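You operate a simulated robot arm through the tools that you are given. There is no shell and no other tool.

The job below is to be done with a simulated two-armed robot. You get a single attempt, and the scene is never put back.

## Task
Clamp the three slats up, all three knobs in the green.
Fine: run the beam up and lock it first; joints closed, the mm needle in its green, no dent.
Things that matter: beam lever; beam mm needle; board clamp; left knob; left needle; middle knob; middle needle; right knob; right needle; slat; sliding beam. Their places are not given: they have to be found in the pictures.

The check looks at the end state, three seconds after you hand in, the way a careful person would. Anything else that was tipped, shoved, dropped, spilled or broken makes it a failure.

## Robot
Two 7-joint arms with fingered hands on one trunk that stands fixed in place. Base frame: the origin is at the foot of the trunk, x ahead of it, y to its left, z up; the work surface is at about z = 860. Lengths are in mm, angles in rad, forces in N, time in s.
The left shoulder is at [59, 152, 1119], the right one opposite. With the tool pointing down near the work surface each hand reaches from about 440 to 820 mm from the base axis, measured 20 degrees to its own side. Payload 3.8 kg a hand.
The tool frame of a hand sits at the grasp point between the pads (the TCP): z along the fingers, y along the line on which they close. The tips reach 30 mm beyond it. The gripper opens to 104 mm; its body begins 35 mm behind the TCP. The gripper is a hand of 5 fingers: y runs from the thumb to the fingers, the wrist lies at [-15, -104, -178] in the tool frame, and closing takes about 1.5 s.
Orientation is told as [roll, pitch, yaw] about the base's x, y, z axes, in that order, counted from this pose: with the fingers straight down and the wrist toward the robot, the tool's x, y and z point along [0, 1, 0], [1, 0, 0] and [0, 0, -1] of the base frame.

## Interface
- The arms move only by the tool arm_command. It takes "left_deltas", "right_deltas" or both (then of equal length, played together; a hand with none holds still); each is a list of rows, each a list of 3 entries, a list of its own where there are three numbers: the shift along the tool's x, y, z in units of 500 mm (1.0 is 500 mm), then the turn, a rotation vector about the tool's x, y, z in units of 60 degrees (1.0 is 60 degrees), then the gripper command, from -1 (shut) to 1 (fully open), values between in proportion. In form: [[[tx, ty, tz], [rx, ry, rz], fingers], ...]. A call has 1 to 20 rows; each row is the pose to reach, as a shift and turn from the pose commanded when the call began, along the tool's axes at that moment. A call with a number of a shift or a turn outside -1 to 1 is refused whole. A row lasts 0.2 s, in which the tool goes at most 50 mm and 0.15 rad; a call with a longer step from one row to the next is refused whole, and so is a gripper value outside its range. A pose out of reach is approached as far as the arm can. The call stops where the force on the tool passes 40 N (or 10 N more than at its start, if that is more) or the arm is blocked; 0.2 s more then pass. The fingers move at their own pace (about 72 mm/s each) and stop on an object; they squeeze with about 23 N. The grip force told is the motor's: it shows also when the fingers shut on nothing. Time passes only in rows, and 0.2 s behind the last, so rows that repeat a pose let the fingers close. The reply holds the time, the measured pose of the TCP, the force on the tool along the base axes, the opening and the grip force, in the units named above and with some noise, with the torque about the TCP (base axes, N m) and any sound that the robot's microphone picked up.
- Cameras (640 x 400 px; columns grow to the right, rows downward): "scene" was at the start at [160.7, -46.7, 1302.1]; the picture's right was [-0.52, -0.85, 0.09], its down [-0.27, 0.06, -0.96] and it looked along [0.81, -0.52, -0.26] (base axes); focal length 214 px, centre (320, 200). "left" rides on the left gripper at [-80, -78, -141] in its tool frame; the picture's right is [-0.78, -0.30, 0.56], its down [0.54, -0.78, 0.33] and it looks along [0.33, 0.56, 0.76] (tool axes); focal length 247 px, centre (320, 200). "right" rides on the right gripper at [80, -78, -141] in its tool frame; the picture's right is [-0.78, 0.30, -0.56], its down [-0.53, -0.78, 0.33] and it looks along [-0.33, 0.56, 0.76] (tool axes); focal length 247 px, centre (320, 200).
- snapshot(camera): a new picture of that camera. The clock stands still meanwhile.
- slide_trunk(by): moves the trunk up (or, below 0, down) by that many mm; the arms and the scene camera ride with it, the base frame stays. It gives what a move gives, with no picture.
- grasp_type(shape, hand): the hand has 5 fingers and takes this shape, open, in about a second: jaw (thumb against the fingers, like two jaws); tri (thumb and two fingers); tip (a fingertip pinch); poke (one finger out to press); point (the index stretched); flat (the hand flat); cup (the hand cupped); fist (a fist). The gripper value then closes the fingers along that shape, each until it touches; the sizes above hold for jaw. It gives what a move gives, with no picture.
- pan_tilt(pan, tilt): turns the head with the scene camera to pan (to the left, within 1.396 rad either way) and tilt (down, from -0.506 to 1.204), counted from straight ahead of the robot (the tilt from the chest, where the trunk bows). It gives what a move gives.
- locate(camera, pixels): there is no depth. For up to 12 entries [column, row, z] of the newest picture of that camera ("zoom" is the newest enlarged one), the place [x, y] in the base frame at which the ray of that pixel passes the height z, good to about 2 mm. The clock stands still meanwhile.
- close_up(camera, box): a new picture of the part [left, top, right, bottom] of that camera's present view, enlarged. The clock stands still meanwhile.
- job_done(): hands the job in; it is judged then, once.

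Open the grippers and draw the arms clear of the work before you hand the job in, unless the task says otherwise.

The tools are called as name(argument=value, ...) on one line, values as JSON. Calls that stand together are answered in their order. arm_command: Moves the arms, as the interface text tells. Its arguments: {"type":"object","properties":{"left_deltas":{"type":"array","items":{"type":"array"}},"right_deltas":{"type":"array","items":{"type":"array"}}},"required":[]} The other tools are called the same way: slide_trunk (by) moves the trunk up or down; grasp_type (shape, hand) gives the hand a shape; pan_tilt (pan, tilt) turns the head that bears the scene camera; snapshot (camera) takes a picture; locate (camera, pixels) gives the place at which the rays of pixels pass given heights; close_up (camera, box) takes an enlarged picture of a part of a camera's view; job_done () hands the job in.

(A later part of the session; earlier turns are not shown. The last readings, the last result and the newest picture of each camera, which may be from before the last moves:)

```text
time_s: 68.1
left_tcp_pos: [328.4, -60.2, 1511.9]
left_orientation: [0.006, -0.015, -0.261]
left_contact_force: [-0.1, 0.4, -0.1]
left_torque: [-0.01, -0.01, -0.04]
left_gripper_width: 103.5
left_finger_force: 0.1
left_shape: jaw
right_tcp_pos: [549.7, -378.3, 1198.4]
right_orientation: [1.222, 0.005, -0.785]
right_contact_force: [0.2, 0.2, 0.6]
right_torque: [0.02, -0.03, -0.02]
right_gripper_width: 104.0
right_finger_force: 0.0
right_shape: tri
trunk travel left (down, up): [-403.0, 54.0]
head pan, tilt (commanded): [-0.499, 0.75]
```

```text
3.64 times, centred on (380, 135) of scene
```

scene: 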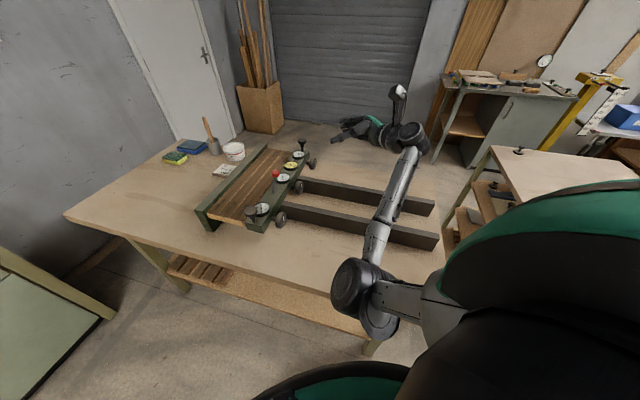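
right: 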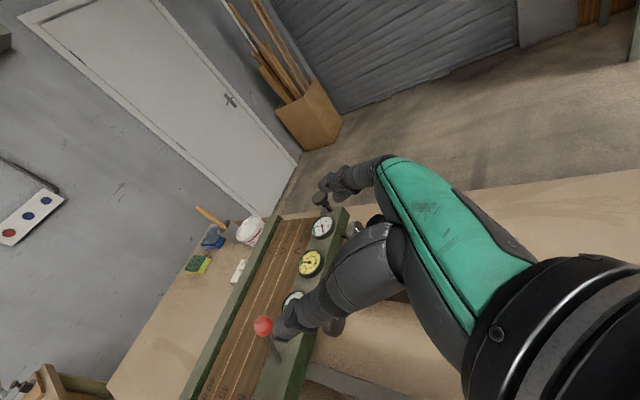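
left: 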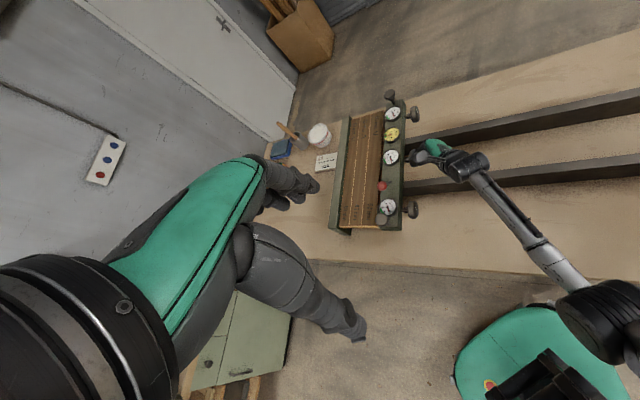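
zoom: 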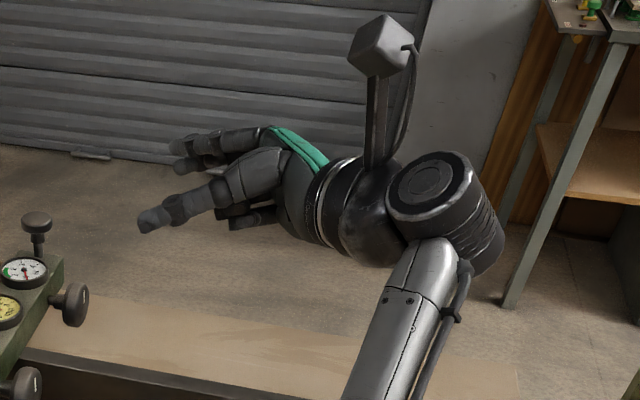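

The tri shape gives thumb against two fingers with the other two folded back. I lower it to a pre-grasp pose about 60 mm behind the middle knob.

arm_command(right_deltas=[[[-0.06, 0, 0.0428], [0, 0, 0], 1], [[-0.12, 0, 0.0855], [0, 0, 0], 1], [[-0.18, -0.001, 0.1283], [0, 0, 0], 1], [[-0.24, -0.001, 0.171], [0, 0, 0], 1], [[-0.3, -0.001, 0.2139], [0, 0, 0], 1], [[-0.36, -0.002, 0.2566], [0, 0, 0], 1], [[-0.419, -0.002, 0.2994], [0, 0, 0], 1], [[-0.419, -0.002, 0.2994], [0, 0, 0], 1]])

snapshot(camera="right")

close_up(camera="left", box=[370, 80, 510, 220])

close_up(camera="scene", box=[250, 130, 390, 230])

```text
time_s: 69.9
left_tcp_pos: [328.9, -59.3, 1511.7]
left_orientation: [0.005, -0.019, -0.263]
left_contact_force: [0.2, -0.1, -0.8]
left_torque: [0.0, -0.01, 0.03]
left_gripper_width: 104.0
left_finger_force: 0.1
left_shape: jaw
right_tcp_pos: [594.9, -325.9, 949.0]
right_orientation: [1.221, 0.004, -0.783]
right_contact_force: [1.2, -0.6, 0.3]
right_torque: [0.0, 0.06, 0.0]
right_gripper_width: 103.7
right_finger_force: 0.1
right_shape: tri
trunk travel left (down, up): [-403.0, 54.0]
head pan, tilt (commanded): [-0.499, 0.75]
```

```text
taken
```

right: 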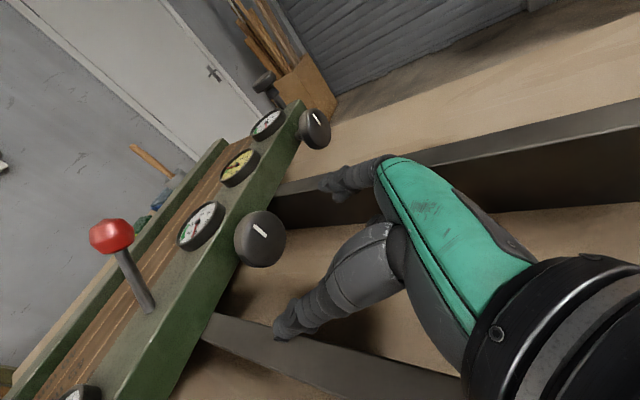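

```text
2.86 times, centred on (440, 150) of left
```

zoom: 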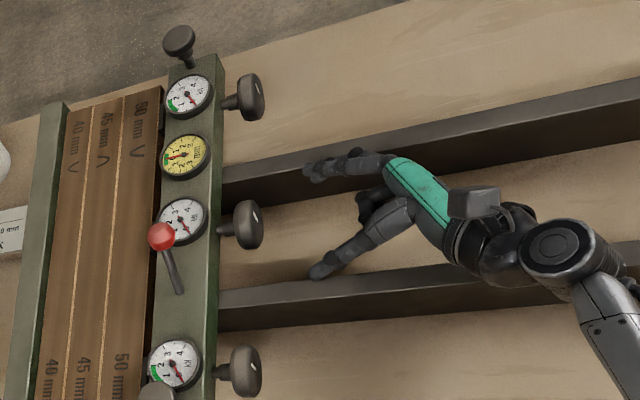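

```text
4.00 times, centred on (320, 180) of scene
```

zoom: 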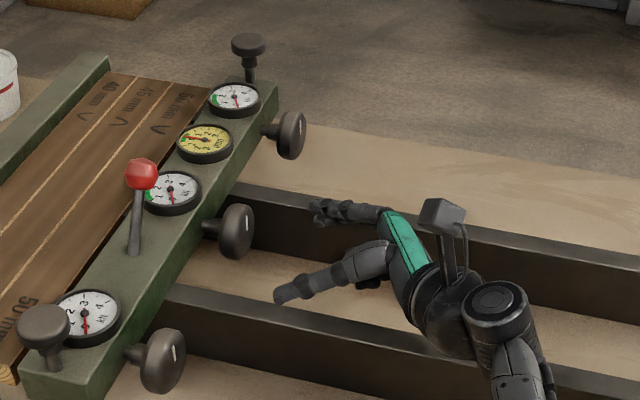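

Both cameras see knob 2's face clearly (right px (262,240), overhead px (418,159)). I triangulate its centre before closing in.

close_up(camera="right", box=[210, 190, 310, 290])

snapshot(camera="left")

locate(camera="right", pixels=[[262, 240, 935], [262, 240, 945], [262, 240, 955], [284, 240, 945], [318, 129, 945], [153, 309, 970]])

locate(camera="left", pixels=[[420, 158.5, 935], [420, 158.5, 945], [420, 158.5, 955], [416, 158, 945], [300, 300, 860]])

```text
4.00 times, centred on (260, 240) of right
```

zoom: 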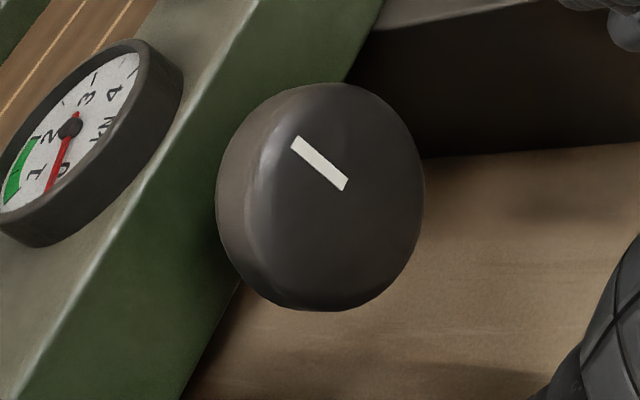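

```text
taken
```

left: 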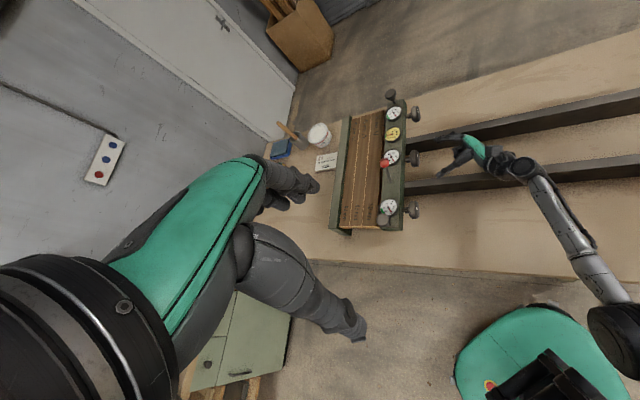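

```text
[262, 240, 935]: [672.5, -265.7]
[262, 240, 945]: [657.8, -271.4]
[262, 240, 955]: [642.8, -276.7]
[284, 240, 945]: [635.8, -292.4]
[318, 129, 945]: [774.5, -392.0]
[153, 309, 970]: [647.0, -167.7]
```

```text
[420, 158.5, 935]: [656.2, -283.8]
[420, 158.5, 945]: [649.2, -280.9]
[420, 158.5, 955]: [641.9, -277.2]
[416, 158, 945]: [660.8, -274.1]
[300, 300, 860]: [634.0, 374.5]
```

The knob axis comes out at t≈655, z≈947 with its face near s≈260. I slide the open hand forward around the knob, in 12 mm rows.

arm_command(right_deltas=[[[0.0, 0.0088, 0.0], [0, 0, 0], 1], [[0.009, 0.0088, 0.027], [0, 0, 0], 1], [[0.018, 0.0088, 0.0545], [0, 0, 0], 1], [[0.027, 0.0088, 0.082], [0, 0, 0], 1], [[0.0365, 0.0088, 0.1095], [0, 0, 0], 1], [[0.0455, 0.0088, 0.1368], [0, 0, 0], 1], [[0.0455, 0.0088, 0.1368], [0, 0, 0], 1]])

snapshot(camera="right")

close_up(camera="left", box=[370, 100, 470, 200])

close_up(camera="scene", box=[260, 140, 360, 220])

```text
time_s: 71.5
left_tcp_pos: [329.1, -59.8, 1511.3]
left_orientation: [0.005, -0.019, -0.261]
left_contact_force: [1.1, -0.3, 0.0]
left_torque: [0.01, 0.01, 0.03]
left_gripper_width: 103.8
left_finger_force: 0.0
left_shape: jaw
right_tcp_pos: [649.6, -277.9, 947.9]
right_orientation: [1.221, 0.004, -0.783]
right_contact_force: [0.1, 0.5, -0.1]
right_torque: [0.01, 0.0, -0.01]
right_gripper_width: 103.8
right_finger_force: 0.1
right_shape: tri
trunk travel left (down, up): [-403.0, 54.0]
head pan, tilt (commanded): [-0.499, 0.75]
```

```text
taken
```

right: 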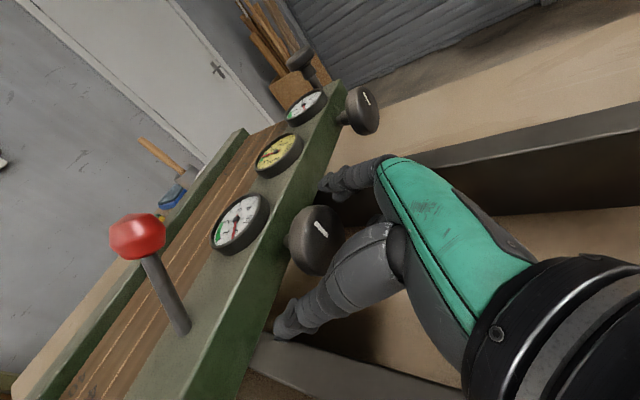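

```text
4.00 times, centred on (420, 150) of left
```

zoom: 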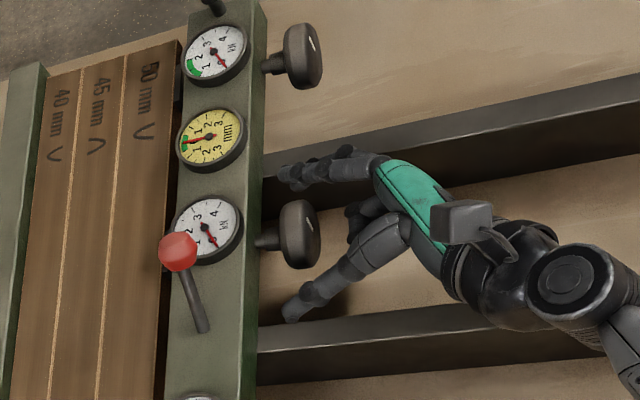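

```text
5.00 times, centred on (310, 180) of scene
```

zoom: 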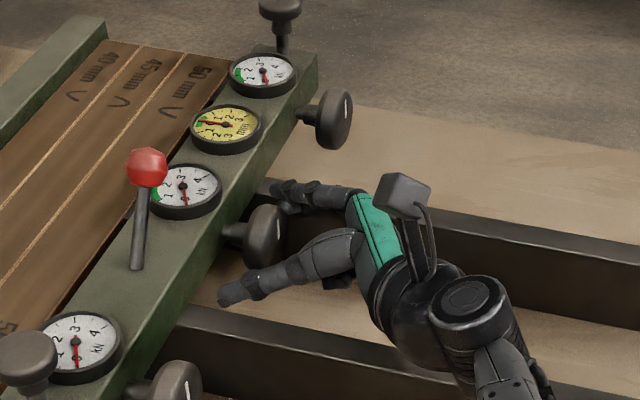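

The hand straddles the knob centrally (thumb tip (293,310), fingers (285,175), knob centre (300,235) overhead). I close the fingers on it.

arm_command(right_deltas=[[[0, 0, 0], [0, 0, 0], -1], [[0, 0, 0], [0, 0, 0], -1], [[0, 0, 0], [0, 0, 0], -1], [[0, 0, 0], [0, 0, 0], -1], [[0, 0, 0], [0, 0, 0], -1], [[0, 0, 0], [0, 0, 0], -1], [[0, 0, 0], [0, 0, 0], -1], [[0, 0, 0], [0, 0, 0], -1]])

snapshot(camera="right")

close_up(camera="left", box=[370, 100, 470, 200])

close_up(camera="scene", box=[260, 140, 360, 220])

```text
time_s: 73.3
left_tcp_pos: [330.1, -58.7, 1512.0]
left_orientation: [0.004, -0.016, -0.26]
left_contact_force: [0.0, 0.8, 0.1]
left_torque: [0.0, -0.03, -0.01]
left_gripper_width: 103.6
left_finger_force: 0.2
left_shape: jaw
right_tcp_pos: [649.8, -276.5, 947.6]
right_orientation: [1.223, 0.002, -0.781]
right_contact_force: [4.0, 3.9, -1.1]
right_torque: [0.02, 0.04, -0.05]
right_gripper_width: 42.6
right_finger_force: 22.9
right_shape: tri
trunk travel left (down, up): [-403.0, 54.0]
head pan, tilt (commanded): [-0.499, 0.75]
```

```text
taken
```

right: 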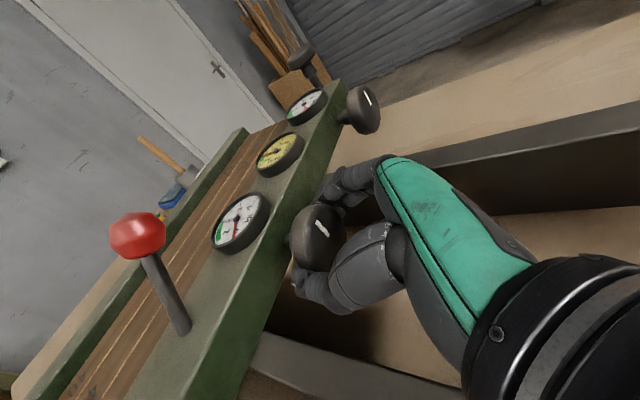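

```text
4.00 times, centred on (420, 150) of left
```

zoom: 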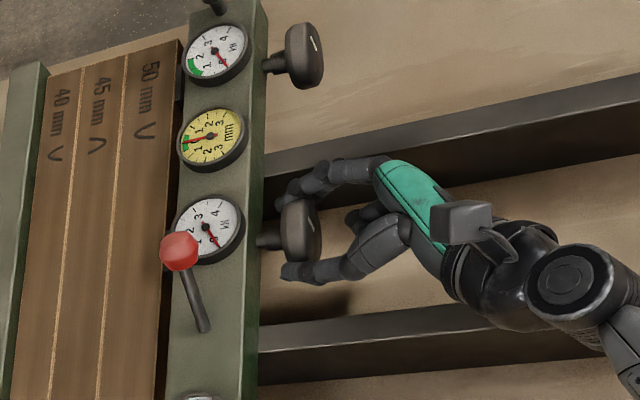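

```text
5.00 times, centred on (310, 180) of scene
```

zoom: 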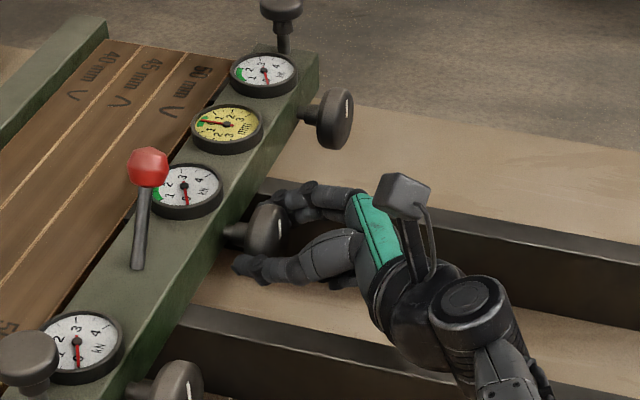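

The grip holds (width 43, 23 N). I turn the knob clockwise (positive about the push axis) by 30° and watch the dial.

arm_command(right_deltas=[[[0, 0, 0], [0.0342, 0, 0.094], -1], [[0, 0, 0], [0.0684, 0, 0.188], -1], [[0, 0, 0], [0.1026, 0, 0.282], -1], [[0, 0, 0], [0.1368, 0, 0.376], -1], [[0, 0, 0], [0.171, 0, 0.47], -1], [[0, 0, 0], [0.171, 0, 0.47], -1]])

close_up(camera="left", box=[380, 90, 450, 170])

close_up(camera="right", box=[200, 80, 400, 300])

close_up(camera="scene", box=[260, 140, 360, 220])

```text
time_s: 74.7
left_tcp_pos: [330.2, -59.1, 1510.5]
left_orientation: [0.004, -0.016, -0.261]
left_contact_force: [-0.2, 0.4, -0.5]
left_torque: [0.01, 0.0, 0.01]
left_gripper_width: 103.9
left_finger_force: 0.0
left_shape: jaw
right_tcp_pos: [651.2, -279.1, 948.8]
right_orientation: [1.222, 0.528, -0.783]
right_contact_force: [6.5, 2.1, -1.0]
right_torque: [-0.02, -0.01, -0.04]
right_gripper_width: 42.7
right_finger_force: 23.4
right_shape: tri
trunk travel left (down, up): [-403.0, 54.0]
head pan, tilt (commanded): [-0.499, 0.75]
```

```text
5.00 times, centred on (415, 130) of left
```

zoom: 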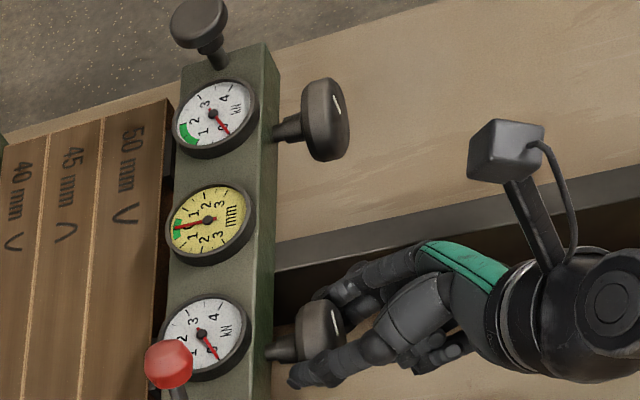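

```text
1.82 times, centred on (300, 190) of right
```

zoom: 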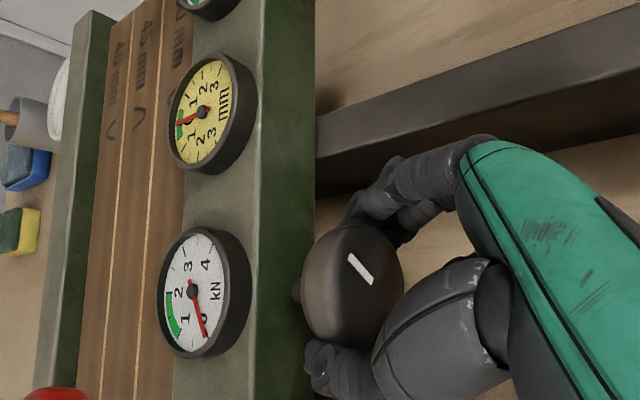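

```text
5.00 times, centred on (310, 180) of scene
```

zoom: 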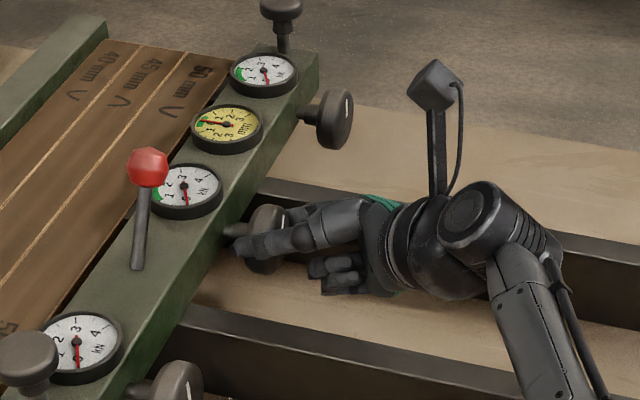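

The knob turns with the hand (mark fixed in the hand camera), dial still at 0. I turn on by another 45°.

arm_command(right_deltas=[[[0, 0, 0], [0.0366, 0, 0.1005], -1], [[0, 0, 0], [0.0733, 0, 0.201], -1], [[0, 0, 0], [0.11, 0, 0.302], -1], [[0, 0, 0], [0.1466, 0, 0.403], -1], [[0, 0, 0], [0.183, 0, 0.5035], -1], [[0, 0, 0], [0.22, 0, 0.604], -1], [[0, 0, 0], [0.2565, 0, 0.705], -1], [[0, 0, 0], [0.2565, 0, 0.705], -1]])

close_up(camera="left", box=[380, 90, 450, 170])

close_up(camera="right", box=[200, 80, 400, 300])

close_up(camera="scene", box=[260, 140, 360, 220])

```text
time_s: 76.5
left_tcp_pos: [332.3, -60.4, 1511.3]
left_orientation: [0.007, -0.014, -0.262]
left_contact_force: [-1.1, 0.3, 0.4]
left_torque: [0.0, 0.01, 0.06]
left_gripper_width: 103.7
left_finger_force: 0.0
left_shape: jaw
right_tcp_pos: [649.4, -278.6, 949.6]
right_orientation: [1.223, 1.313, -0.784]
right_contact_force: [18.5, -5.9, 1.9]
right_torque: [0.04, -0.36, -0.29]
right_gripper_width: 43.2
right_finger_force: 22.8
right_shape: tri
right hand out of reach, approached as far as the arm can: row 7, 8
trunk travel left (down, up): [-403.0, 54.0]
head pan, tilt (commanded): [-0.499, 0.75]
```

```text
5.00 times, centred on (415, 130) of left
```

zoom: 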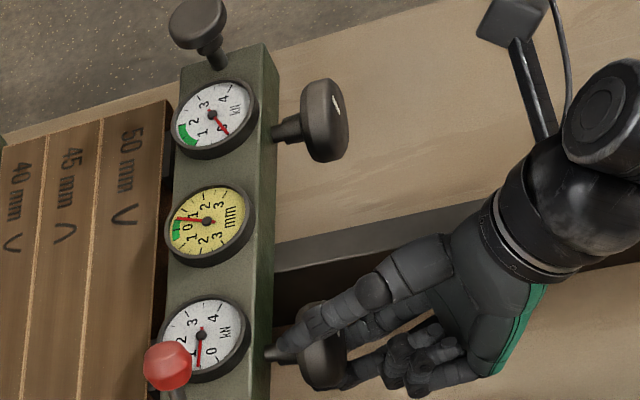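

```text
1.82 times, centred on (300, 190) of right
```

zoom: 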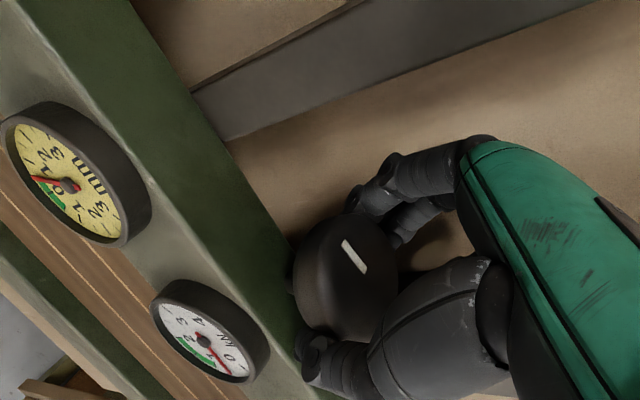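

```text
5.00 times, centred on (310, 180) of scene
```

zoom: 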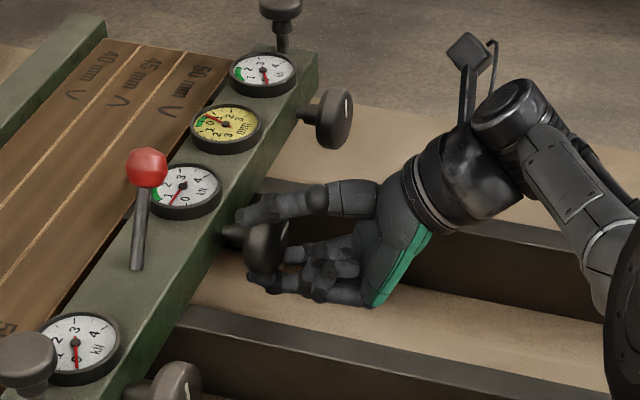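

Dial 2 has started to rise (about 0.5 kN) and the mm needle moved up toward the edge of its green. I zoom in to read both precisely.

close_up(camera="left", box=[395, 120, 435, 160])

close_up(camera="scene", box=[285, 150, 325, 185])

```text
10.00 times, centred on (415, 140) of left
```

zoom: 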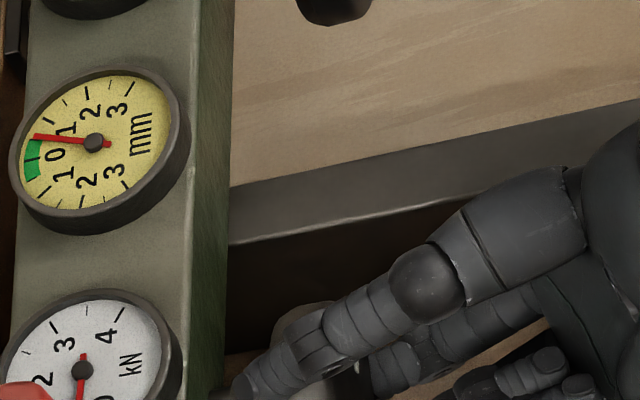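

```text
11.43 times, centred on (305, 168) of scene
```

zoom: 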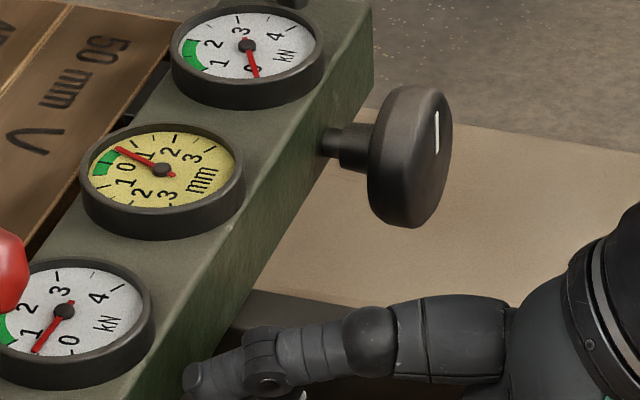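

Needle 2 reads about 0.65 kN and mm about +0.5, so mm responds to load balance. I leave the middle knob here, open, back the hand off and turn it back toward its start angle.

arm_command(right_deltas=[[[0, 0, 0], [0, 0, 0], 0.9], [[0, 0, 0], [0, 0, 0], 0.9], [[0, 0, 0], [0, 0, 0], 0.9], [[0, 0, 0], [0, 0, 0], 0.9], [[0, 0, 0], [0, 0, 0], 0.9], [[-0.012, 0, -0.033], [0, 0, 0], 0.9], [[-0.024, 0, -0.066], [0, 0, 0], 0.9], [[-0.036, 0, -0.099], [0, 0, 0], 0.9], [[-0.0479, 0, -0.1316], [0, 0, 0], 0.9], [[-0.0479, 0, -0.1316], [-0.0428, 0, -0.1175], 0.9], [[-0.0479, 0, -0.1316], [-0.0855, 0, -0.235], 0.9], [[-0.0479, 0, -0.1316], [-0.128, 0, -0.3525], 0.9], [[-0.0479, 0, -0.1316], [-0.171, 0, -0.47], 0.9], [[-0.0479, 0, -0.1316], [-0.214, 0, -0.587], 0.9], [[-0.0479, 0, -0.1316], [-0.2565, 0, -0.705], 0.9]])

close_up(camera="left", box=[380, 90, 450, 170])

snapshot(camera="scene")

```text
time_s: 79.7
left_tcp_pos: [328.6, -58.9, 1511.2]
left_orientation: [0.003, -0.017, -0.26]
left_contact_force: [-0.5, 0.3, 0.1]
left_torque: [-0.03, 0.0, -0.01]
left_gripper_width: 103.4
left_finger_force: 0.0
left_shape: jaw
right_tcp_pos: [598.7, -326.0, 950.8]
right_orientation: [1.223, 0.524, -0.781]
right_contact_force: [0.1, -0.2, 0.2]
right_torque: [0.0, -0.02, -0.02]
right_gripper_width: 98.6
right_finger_force: 0.0
right_shape: tri
trunk travel left (down, up): [-403.0, 54.0]
head pan, tilt (commanded): [-0.499, 0.75]
```

```text
5.00 times, centred on (415, 130) of left
```

zoom: 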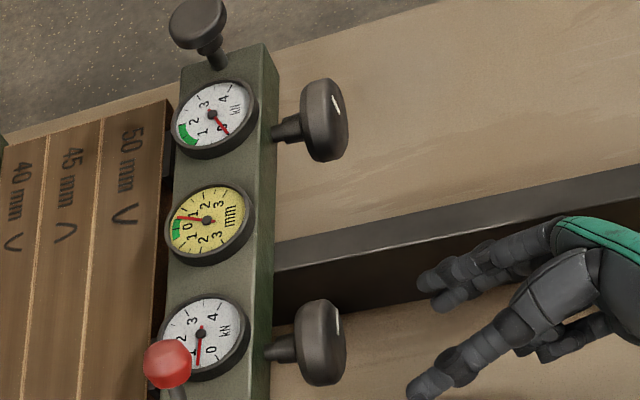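

```text
taken
```

scene: 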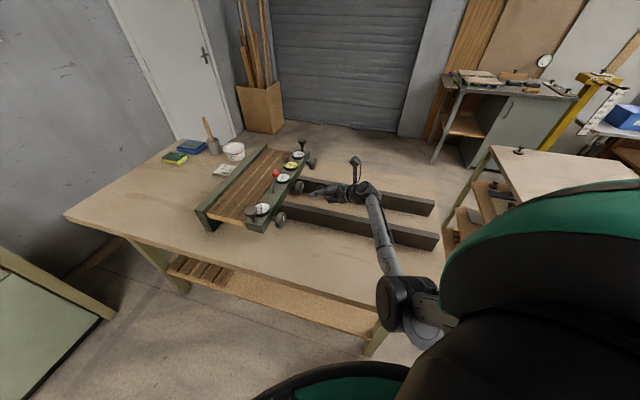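

The middle knob keeps its 0.65 kN after release. I raise the hand slightly, turn it back to the start angle and carry it 165 mm along the beam to sit behind the left (near) knob.

arm_command(right_deltas=[[[0.0488, -0.03, -0.0178], [0, 0, 0], 0.9], [[0.0178, -0.087, -0.0065], [-0.0342, 0, -0.094], 0.9], [[-0.0132, -0.1443, 0.0048], [-0.0684, 0, -0.188], 0.9], [[-0.0442, -0.2015, 0.016], [-0.1026, 0, -0.282], 0.9], [[-0.0753, -0.2587, 0.0273], [-0.1368, 0, -0.376], 0.9], [[-0.1063, -0.3158, 0.0386], [-0.171, 0, -0.47], 0.9], [[-0.1063, -0.3158, 0.0386], [-0.171, 0, -0.47], 0.9]])

snapshot(camera="right")

close_up(camera="left", box=[370, 120, 490, 240])

snapshot(camera="scene")

```text
time_s: 81.3
left_tcp_pos: [329.3, -59.8, 1510.9]
left_orientation: [0.006, -0.016, -0.26]
left_contact_force: [-0.1, -0.5, -0.4]
left_torque: [0.01, 0.01, 0.02]
left_gripper_width: 103.8
left_finger_force: 0.0
left_shape: jaw
right_tcp_pos: [482.5, -210.8, 981.1]
right_orientation: [1.222, 0.002, -0.784]
right_contact_force: [-0.3, 0.0, 0.3]
right_torque: [-0.01, 0.01, 0.03]
right_gripper_width: 98.5
right_finger_force: 0.0
right_shape: tri
trunk travel left (down, up): [-403.0, 54.0]
head pan, tilt (commanded): [-0.499, 0.75]
```

```text
taken
```

right: 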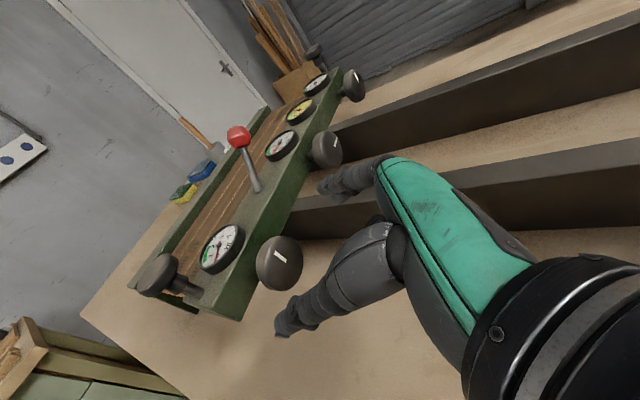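

```text
3.33 times, centred on (430, 180) of left
```

zoom: 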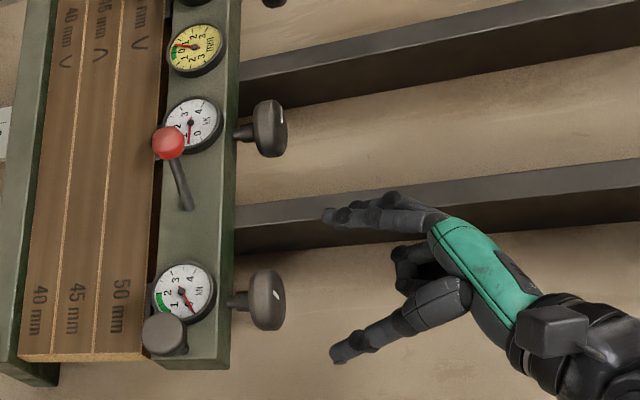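

```text
taken
```

scene: 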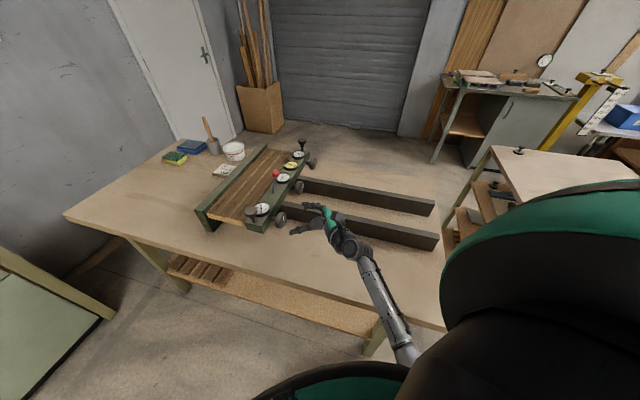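

The hand is level behind knob 1 (t≈490). I lower it 33 mm and slide forward around the knob.

arm_command(right_deltas=[[[-0.031, 0, 0.0113], [0, 0, 0], 0.9], [[-0.062, 0, 0.0226], [0, 0, 0], 0.9], [[-0.0526, -0.001, 0.0485], [0, 0, 0], 0.9], [[-0.0431, -0.001, 0.0745], [0, 0, 0], 0.9], [[-0.0337, -0.001, 0.1004], [0, 0, 0], 0.9], [[-0.0242, -0.001, 0.1264], [0, 0, 0], 0.9], [[-0.0148, -0.001, 0.1523], [0, 0, 0], 0.9], [[-0.0148, -0.001, 0.1523], [0, 0, 0], 0.9]])

snapshot(camera="right")

close_up(camera="left", box=[370, 150, 470, 250])

close_up(camera="scene", box=[240, 170, 340, 250])

```text
time_s: 83.1
left_tcp_pos: [328.5, -59.9, 1511.2]
left_orientation: [0.007, -0.017, -0.259]
left_contact_force: [-0.1, -0.3, 0.1]
left_torque: [0.0, -0.02, -0.02]
left_gripper_width: 103.6
left_finger_force: 0.1
left_shape: jaw
right_tcp_pos: [526.4, -166.9, 941.4]
right_orientation: [1.204, -0.005, -0.781]
right_contact_force: [0.8, 0.4, 0.7]
right_torque: [-0.05, 0.0, -0.03]
right_gripper_width: 98.7
right_finger_force: 0.1
right_shape: tri
trunk travel left (down, up): [-403.0, 54.0]
head pan, tilt (commanded): [-0.499, 0.75]
```

```text
taken
```

right: 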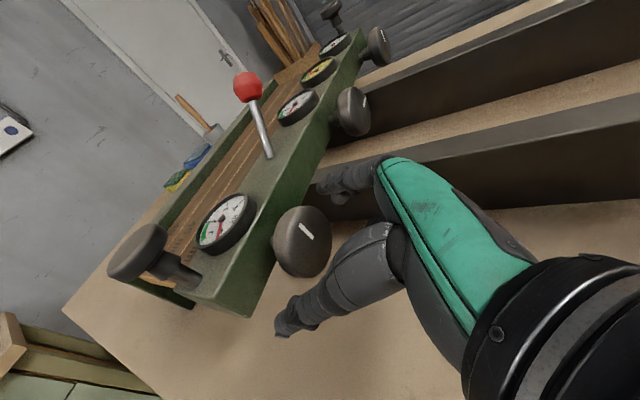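

```text
4.00 times, centred on (420, 200) of left
```

zoom: 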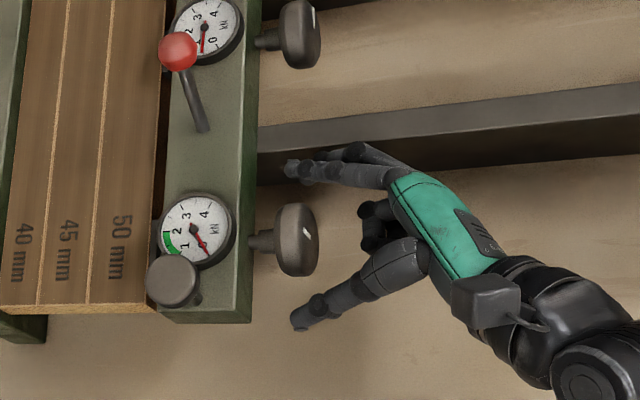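

```text
5.00 times, centred on (290, 210) of scene
```

zoom: 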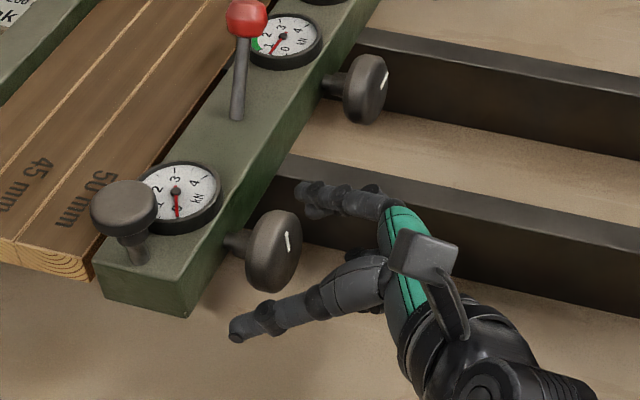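

The hand is around knob 1, about 6 mm low and short of target. I correct by 6 mm up and 5 mm forward and close.

arm_command(right_deltas=[[[0.0147, 0, 0.0053], [0, 0, 0], 0.9], [[0.0147, 0, 0.0053], [0, 0, 0], 0.9]])

arm_command(right_deltas=[[[0, 0, 0], [0, 0, 0], -1], [[0, 0, 0], [0, 0, 0], -1], [[0, 0, 0], [0, 0, 0], -1], [[0, 0, 0], [0, 0, 0], -1], [[0, 0, 0], [0, 0, 0], -1], [[0, 0, 0], [0, 0, 0], -1], [[0, 0, 0], [0, 0, 0], -1], [[0, 0, 0], [0, 0, 0], -1]])

close_up(camera="left", box=[370, 150, 470, 250])

close_up(camera="scene", box=[240, 170, 340, 250])

```text
time_s: 83.7
left_tcp_pos: [328.9, -59.3, 1511.5]
left_orientation: [0.006, -0.018, -0.262]
left_contact_force: [0.4, 0.1, -0.1]
left_torque: [-0.01, 0.01, -0.01]
left_gripper_width: 103.9
left_finger_force: 0.0
left_shape: jaw
right_tcp_pos: [526.7, -170.8, 941.4]
right_orientation: [1.184, -0.012, -0.778]
right_contact_force: [-0.2, 0.2, -0.8]
right_torque: [-0.02, 0.01, -0.01]
right_gripper_width: 98.4
right_finger_force: 0.1
right_shape: tri
trunk travel left (down, up): [-403.0, 54.0]
head pan, tilt (commanded): [-0.499, 0.75]
```

```text
time_s: 85.5
left_tcp_pos: [328.8, -59.6, 1511.3]
left_orientation: [0.006, -0.018, -0.26]
left_contact_force: [-0.2, 0.6, 0.4]
left_torque: [0.02, -0.02, 0.0]
left_gripper_width: 103.7
left_finger_force: 0.0
left_shape: jaw
right_tcp_pos: [527.4, -169.6, 942.7]
right_orientation: [1.183, -0.014, -0.779]
right_contact_force: [-4.4, 2.0, -9.8]
right_torque: [-0.11, 0.25, -0.01]
right_gripper_width: 43.8
right_finger_force: 22.3
right_shape: tri
trunk travel left (down, up): [-403.0, 54.0]
head pan, tilt (commanded): [-0.499, 0.75]
```

```text
4.00 times, centred on (420, 200) of left
```

zoom: 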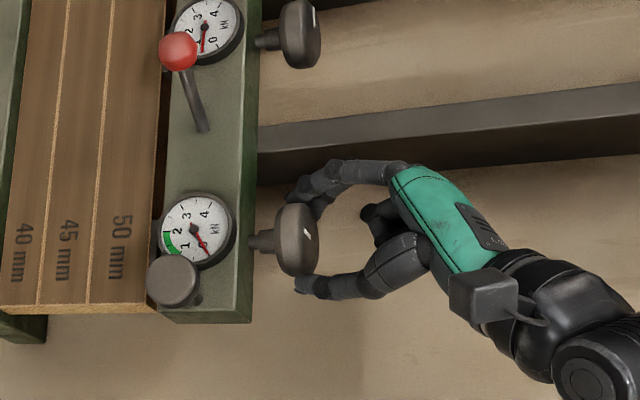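

```text
5.00 times, centred on (290, 210) of scene
```

zoom: 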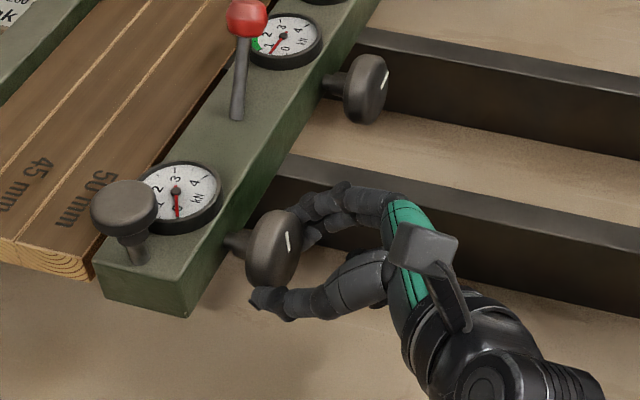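

The hand grips knob 1 (width 44). I turn it clockwise 45° while letting the hand centre itself on the axis, and watch dial 1.

arm_command(right_deltas=[[[0.001, 0, 0], [0.0405, 0, 0.099], -1], [[0.003, 0, 0], [0.081, 0, 0.198], -1], [[0.005, 0, 0], [0.1215, 0, 0.298], -1], [[0.007, 0, 0], [0.162, 0, 0.397], -1], [[0.008, 0, 0], [0.2025, 0, 0.496], -1], [[0.008, 0, 0], [0.243, 0, 0.595], -1], [[0.008, 0, 0], [0.2835, 0, 0.6945], -1], [[0.008, 0, 0], [0.2835, 0, 0.6945], -1]])

close_up(camera="left", box=[370, 120, 470, 240])

close_up(camera="scene", box=[240, 140, 340, 250])

close_up(camera="right", box=[150, 80, 400, 300])

```text
time_s: 86.3
left_tcp_pos: [328.1, -59.7, 1511.0]
left_orientation: [0.005, -0.017, -0.261]
left_contact_force: [0.0, 0.0, -1.1]
left_torque: [0.0, 0.0, 0.01]
left_gripper_width: 103.6
left_finger_force: 0.0
left_shape: jaw
right_tcp_pos: [525.0, -209.4, 937.2]
right_orientation: [1.1, 0.192, -0.79]
right_contact_force: [-0.8, 0.3, -0.6]
right_torque: [0.02, -0.01, -0.06]
right_gripper_width: 25.4
right_finger_force: 23.1
right_shape: tri
trunk travel left (down, up): [-403.0, 54.0]
head pan, tilt (commanded): [-0.499, 0.75]
stopped in row 3 (right hand): the arm was blocked; the commanded pose is now the measured one
```

```text
3.33 times, centred on (420, 180) of left
```

zoom: 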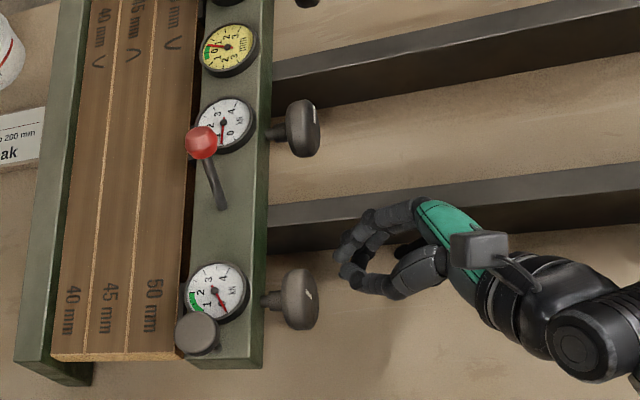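

```text
3.64 times, centred on (290, 195) of scene
```

zoom: 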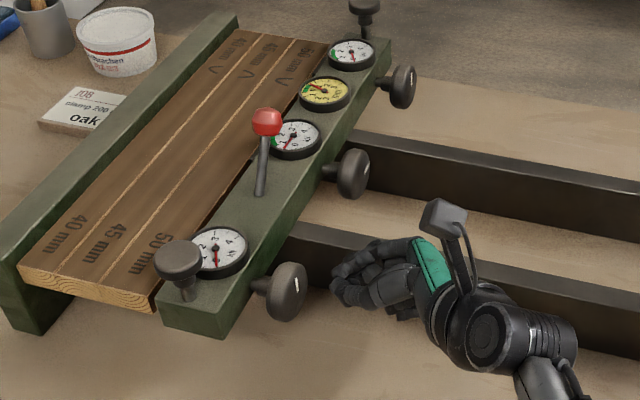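

```text
1.82 times, centred on (275, 190) of right
```

zoom: 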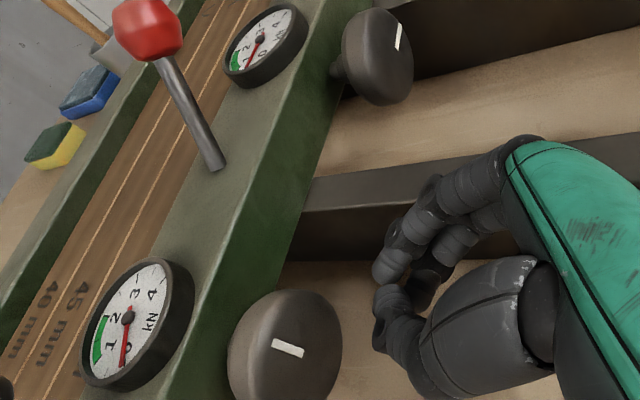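

The arm got blocked and the hand slipped off knob 1 (TCP now (525,-209)). I look at the whole arm to see what it met.

snapshot(camera="scene")

snapshot(camera="left")

```text
taken
```

scene: 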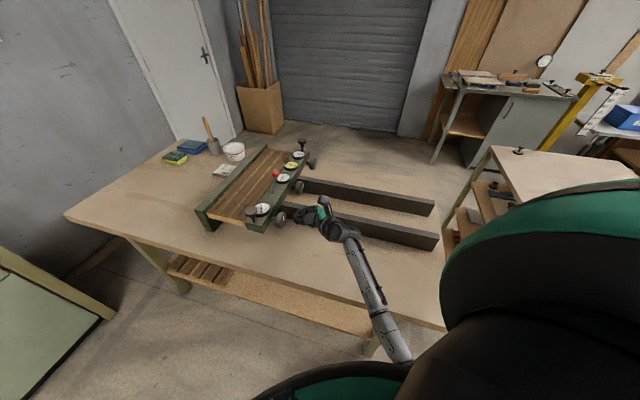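

```text
taken
```

left: 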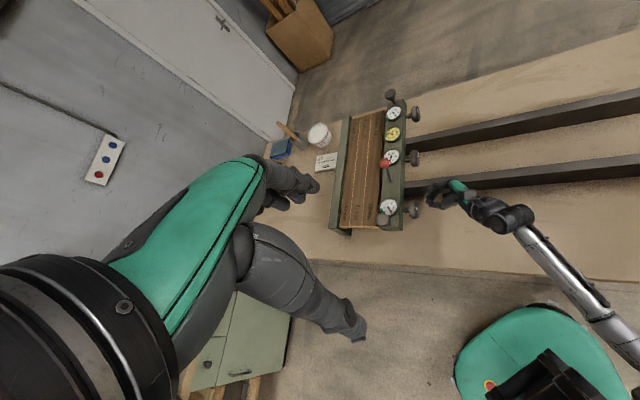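

The elbow was folded back against the trunk in that posture, which blocked it. I take the hand up and outward again; for knob 1 I will use a lower trunk and a hand rolled further round so that the wrist stays away from the body.

arm_command(right_deltas=[[[0.02, -0.004, -0.04], [0, 0, 0], 0.6], [[0.0478, -0.015, -0.08], [0, 0, 0], 0.6], [[0.0778, -0.023, -0.107], [0, 0, 0], 0.6], [[0.089, 0.041, -0.113], [0, 0, 0], 0.6], [[0.1, 0.105, -0.118], [0, 0, 0], 0.6], [[0.111, 0.169, -0.124], [0, 0, 0], 0.6], [[0.122, 0.2323, -0.1296], [0, 0, 0], 0.6], [[0.122, 0.2323, -0.1296], [0, 0, 0], 0.6]])

snapshot(camera="scene")

close_up(camera="left", box=[340, 80, 500, 240])

```text
time_s: 88.1
left_tcp_pos: [329.4, -59.9, 1511.7]
left_orientation: [0.007, -0.018, -0.261]
left_contact_force: [0.0, -0.1, 0.9]
left_torque: [0.01, 0.03, 0.0]
left_gripper_width: 103.8
left_finger_force: 0.2
left_shape: jaw
right_tcp_pos: [596.3, -326.5, 998.1]
right_orientation: [1.101, 0.193, -0.792]
right_contact_force: [-0.1, 0.1, 0.5]
right_torque: [-0.02, 0.02, -0.02]
right_gripper_width: 82.9
right_finger_force: 0.1
right_shape: tri
trunk travel left (down, up): [-403.0, 54.0]
head pan, tilt (commanded): [-0.499, 0.75]
```

```text
taken
```

scene: 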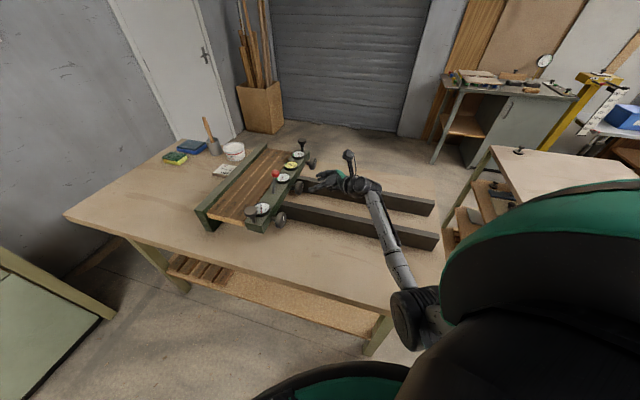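

```text
2.50 times, centred on (420, 160) of left
```

zoom: 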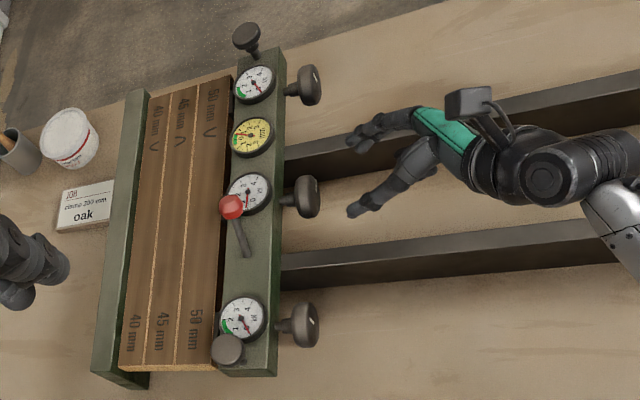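

Free again at (596,-327,998). I raise the hand, roll it 59° further about the push axis, then lower the trunk by 100.

arm_command(right_deltas=[[[0.024, -0.005, -0.012], [0.0557, 0, 0.1095], 0.6], [[0.048, -0.0105, -0.0245], [0.1115, 0, 0.219], 0.6], [[0.072, -0.0157, -0.0368], [0.167, 0, 0.3285], 0.6], [[0.096, -0.021, -0.049], [0.223, 0, 0.438], 0.6], [[0.12, -0.026, -0.061], [0.279, 0, 0.5475], 0.6], [[0.144, -0.0315, -0.0735], [0.3345, 0, 0.657], 0.6], [[0.168, -0.0367, -0.0858], [0.39, 0, 0.7665], 0.6], [[0.1925, -0.042, -0.098], [0.446, 0, 0.876], 0.6], [[0.1925, -0.042, -0.098], [0.446, 0, 0.876], 0.6]])

slide_trunk(by=-100)

snapshot(camera="scene")

snapshot(camera="left")

```text
time_s: 90.1
left_tcp_pos: [330.4, -59.7, 1511.4]
left_orientation: [0.005, -0.018, -0.262]
left_contact_force: [-0.1, 0.3, 0.3]
left_torque: [0.02, 0.02, 0.0]
left_gripper_width: 103.7
left_finger_force: 0.2
left_shape: jaw
right_tcp_pos: [596.5, -324.0, 1108.6]
right_orientation: [1.099, 1.223, -0.792]
right_contact_force: [0.7, -0.3, 0.7]
right_torque: [-0.01, 0.04, -0.03]
right_gripper_width: 83.0
right_finger_force: 0.0
right_shape: tri
trunk travel left (down, up): [-403.0, 54.0]
head pan, tilt (commanded): [-0.499, 0.75]
```

```text
time_s: 91.4
left_tcp_pos: [328.6, -59.9, 1411.6]
left_orientation: [0.008, -0.017, -0.26]
left_contact_force: [-0.3, 0.0, 0.9]
left_torque: [0.05, -0.04, 0.02]
left_gripper_width: 103.8
left_finger_force: 0.1
left_shape: jaw
right_tcp_pos: [595.5, -324.0, 1009.8]
right_orientation: [1.102, 1.224, -0.791]
right_contact_force: [-0.4, 0.4, -0.3]
right_torque: [-0.01, -0.02, -0.02]
right_gripper_width: 83.3
right_finger_force: 0.1
right_shape: tri
trunk travel left (down, up): [-303.0, 154.0]
head pan, tilt (commanded): [-0.499, 0.75]
```

```text
taken
```

scene: 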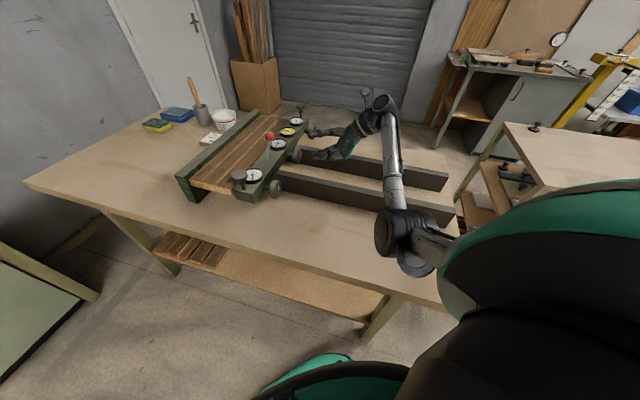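

```text
taken
```

left: 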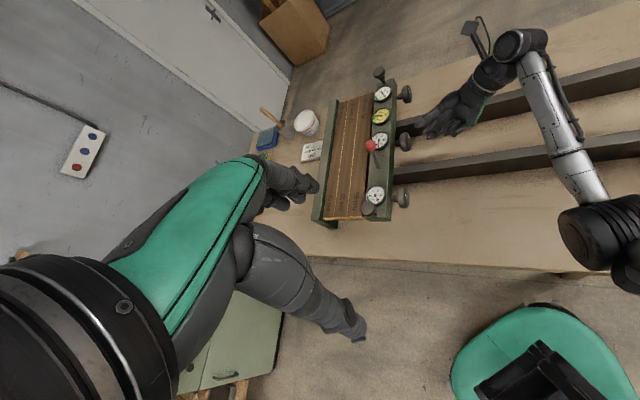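

The posture is comfortable now with the elbow outside the table edge. I carry the hand along the beam to behind knob 1, still at z≈1010, and then lower to 948.

arm_command(right_deltas=[[[-0.054, -0.0219, 0.0275], [0, 0, 0], 0.6], [[-0.1079, -0.0438, 0.055], [0, 0, 0], 0.6], [[-0.1619, -0.0657, 0.0825], [0, 0, 0], 0.6], [[-0.2158, -0.0876, 0.11], [0, 0, 0], 0.6], [[-0.2698, -0.1095, 0.1375], [0, 0, 0], 0.6], [[-0.2886, -0.0512, 0.147], [0, 0, 0], 0.6], [[-0.3074, 0.0071, 0.1566], [0, 0, 0], 0.6], [[-0.3074, 0.0071, 0.1566], [0, 0, 0], 0.6]])

snapshot(camera="scene")

close_up(camera="left", box=[350, 120, 510, 260])

snapshot(camera="right")

```text
time_s: 93.2
left_tcp_pos: [329.9, -59.7, 1411.5]
left_orientation: [0.005, -0.019, -0.261]
left_contact_force: [-0.6, -0.2, 0.4]
left_torque: [-0.02, -0.02, -0.03]
left_gripper_width: 103.6
left_finger_force: 0.1
left_shape: jaw
right_tcp_pos: [481.2, -209.1, 946.0]
right_orientation: [1.098, 1.222, -0.794]
right_contact_force: [0.0, 0.4, -0.2]
right_torque: [-0.03, 0.0, -0.01]
right_gripper_width: 83.0
right_finger_force: 0.1
right_shape: tri
trunk travel left (down, up): [-303.0, 154.0]
head pan, tilt (commanded): [-0.499, 0.75]
```

```text
taken
```

scene: 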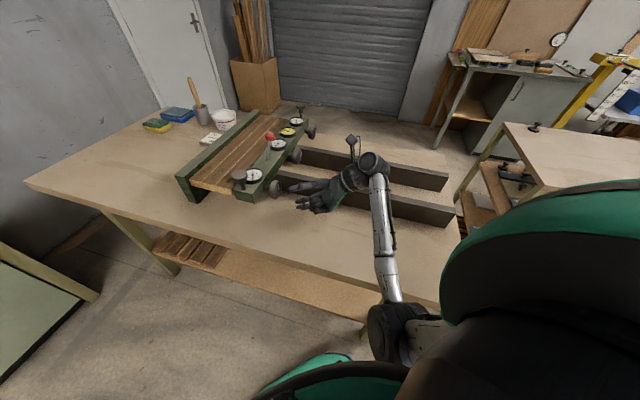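

```text
2.86 times, centred on (430, 190) of left
```

zoom: 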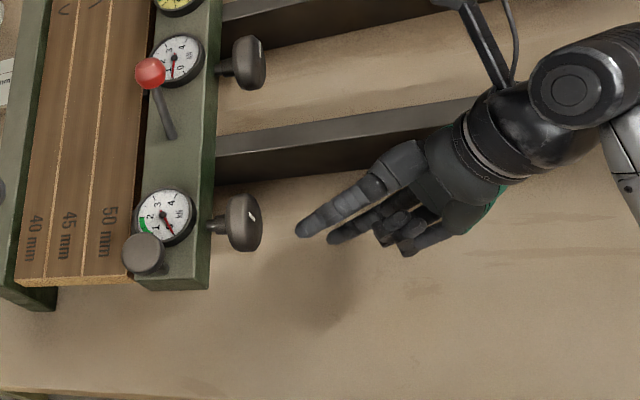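

```text
taken
```

right: 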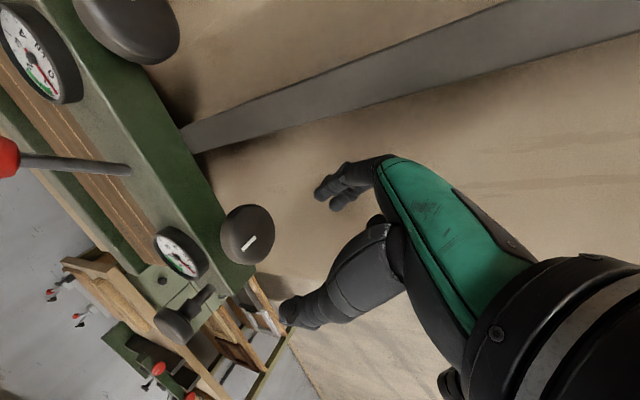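

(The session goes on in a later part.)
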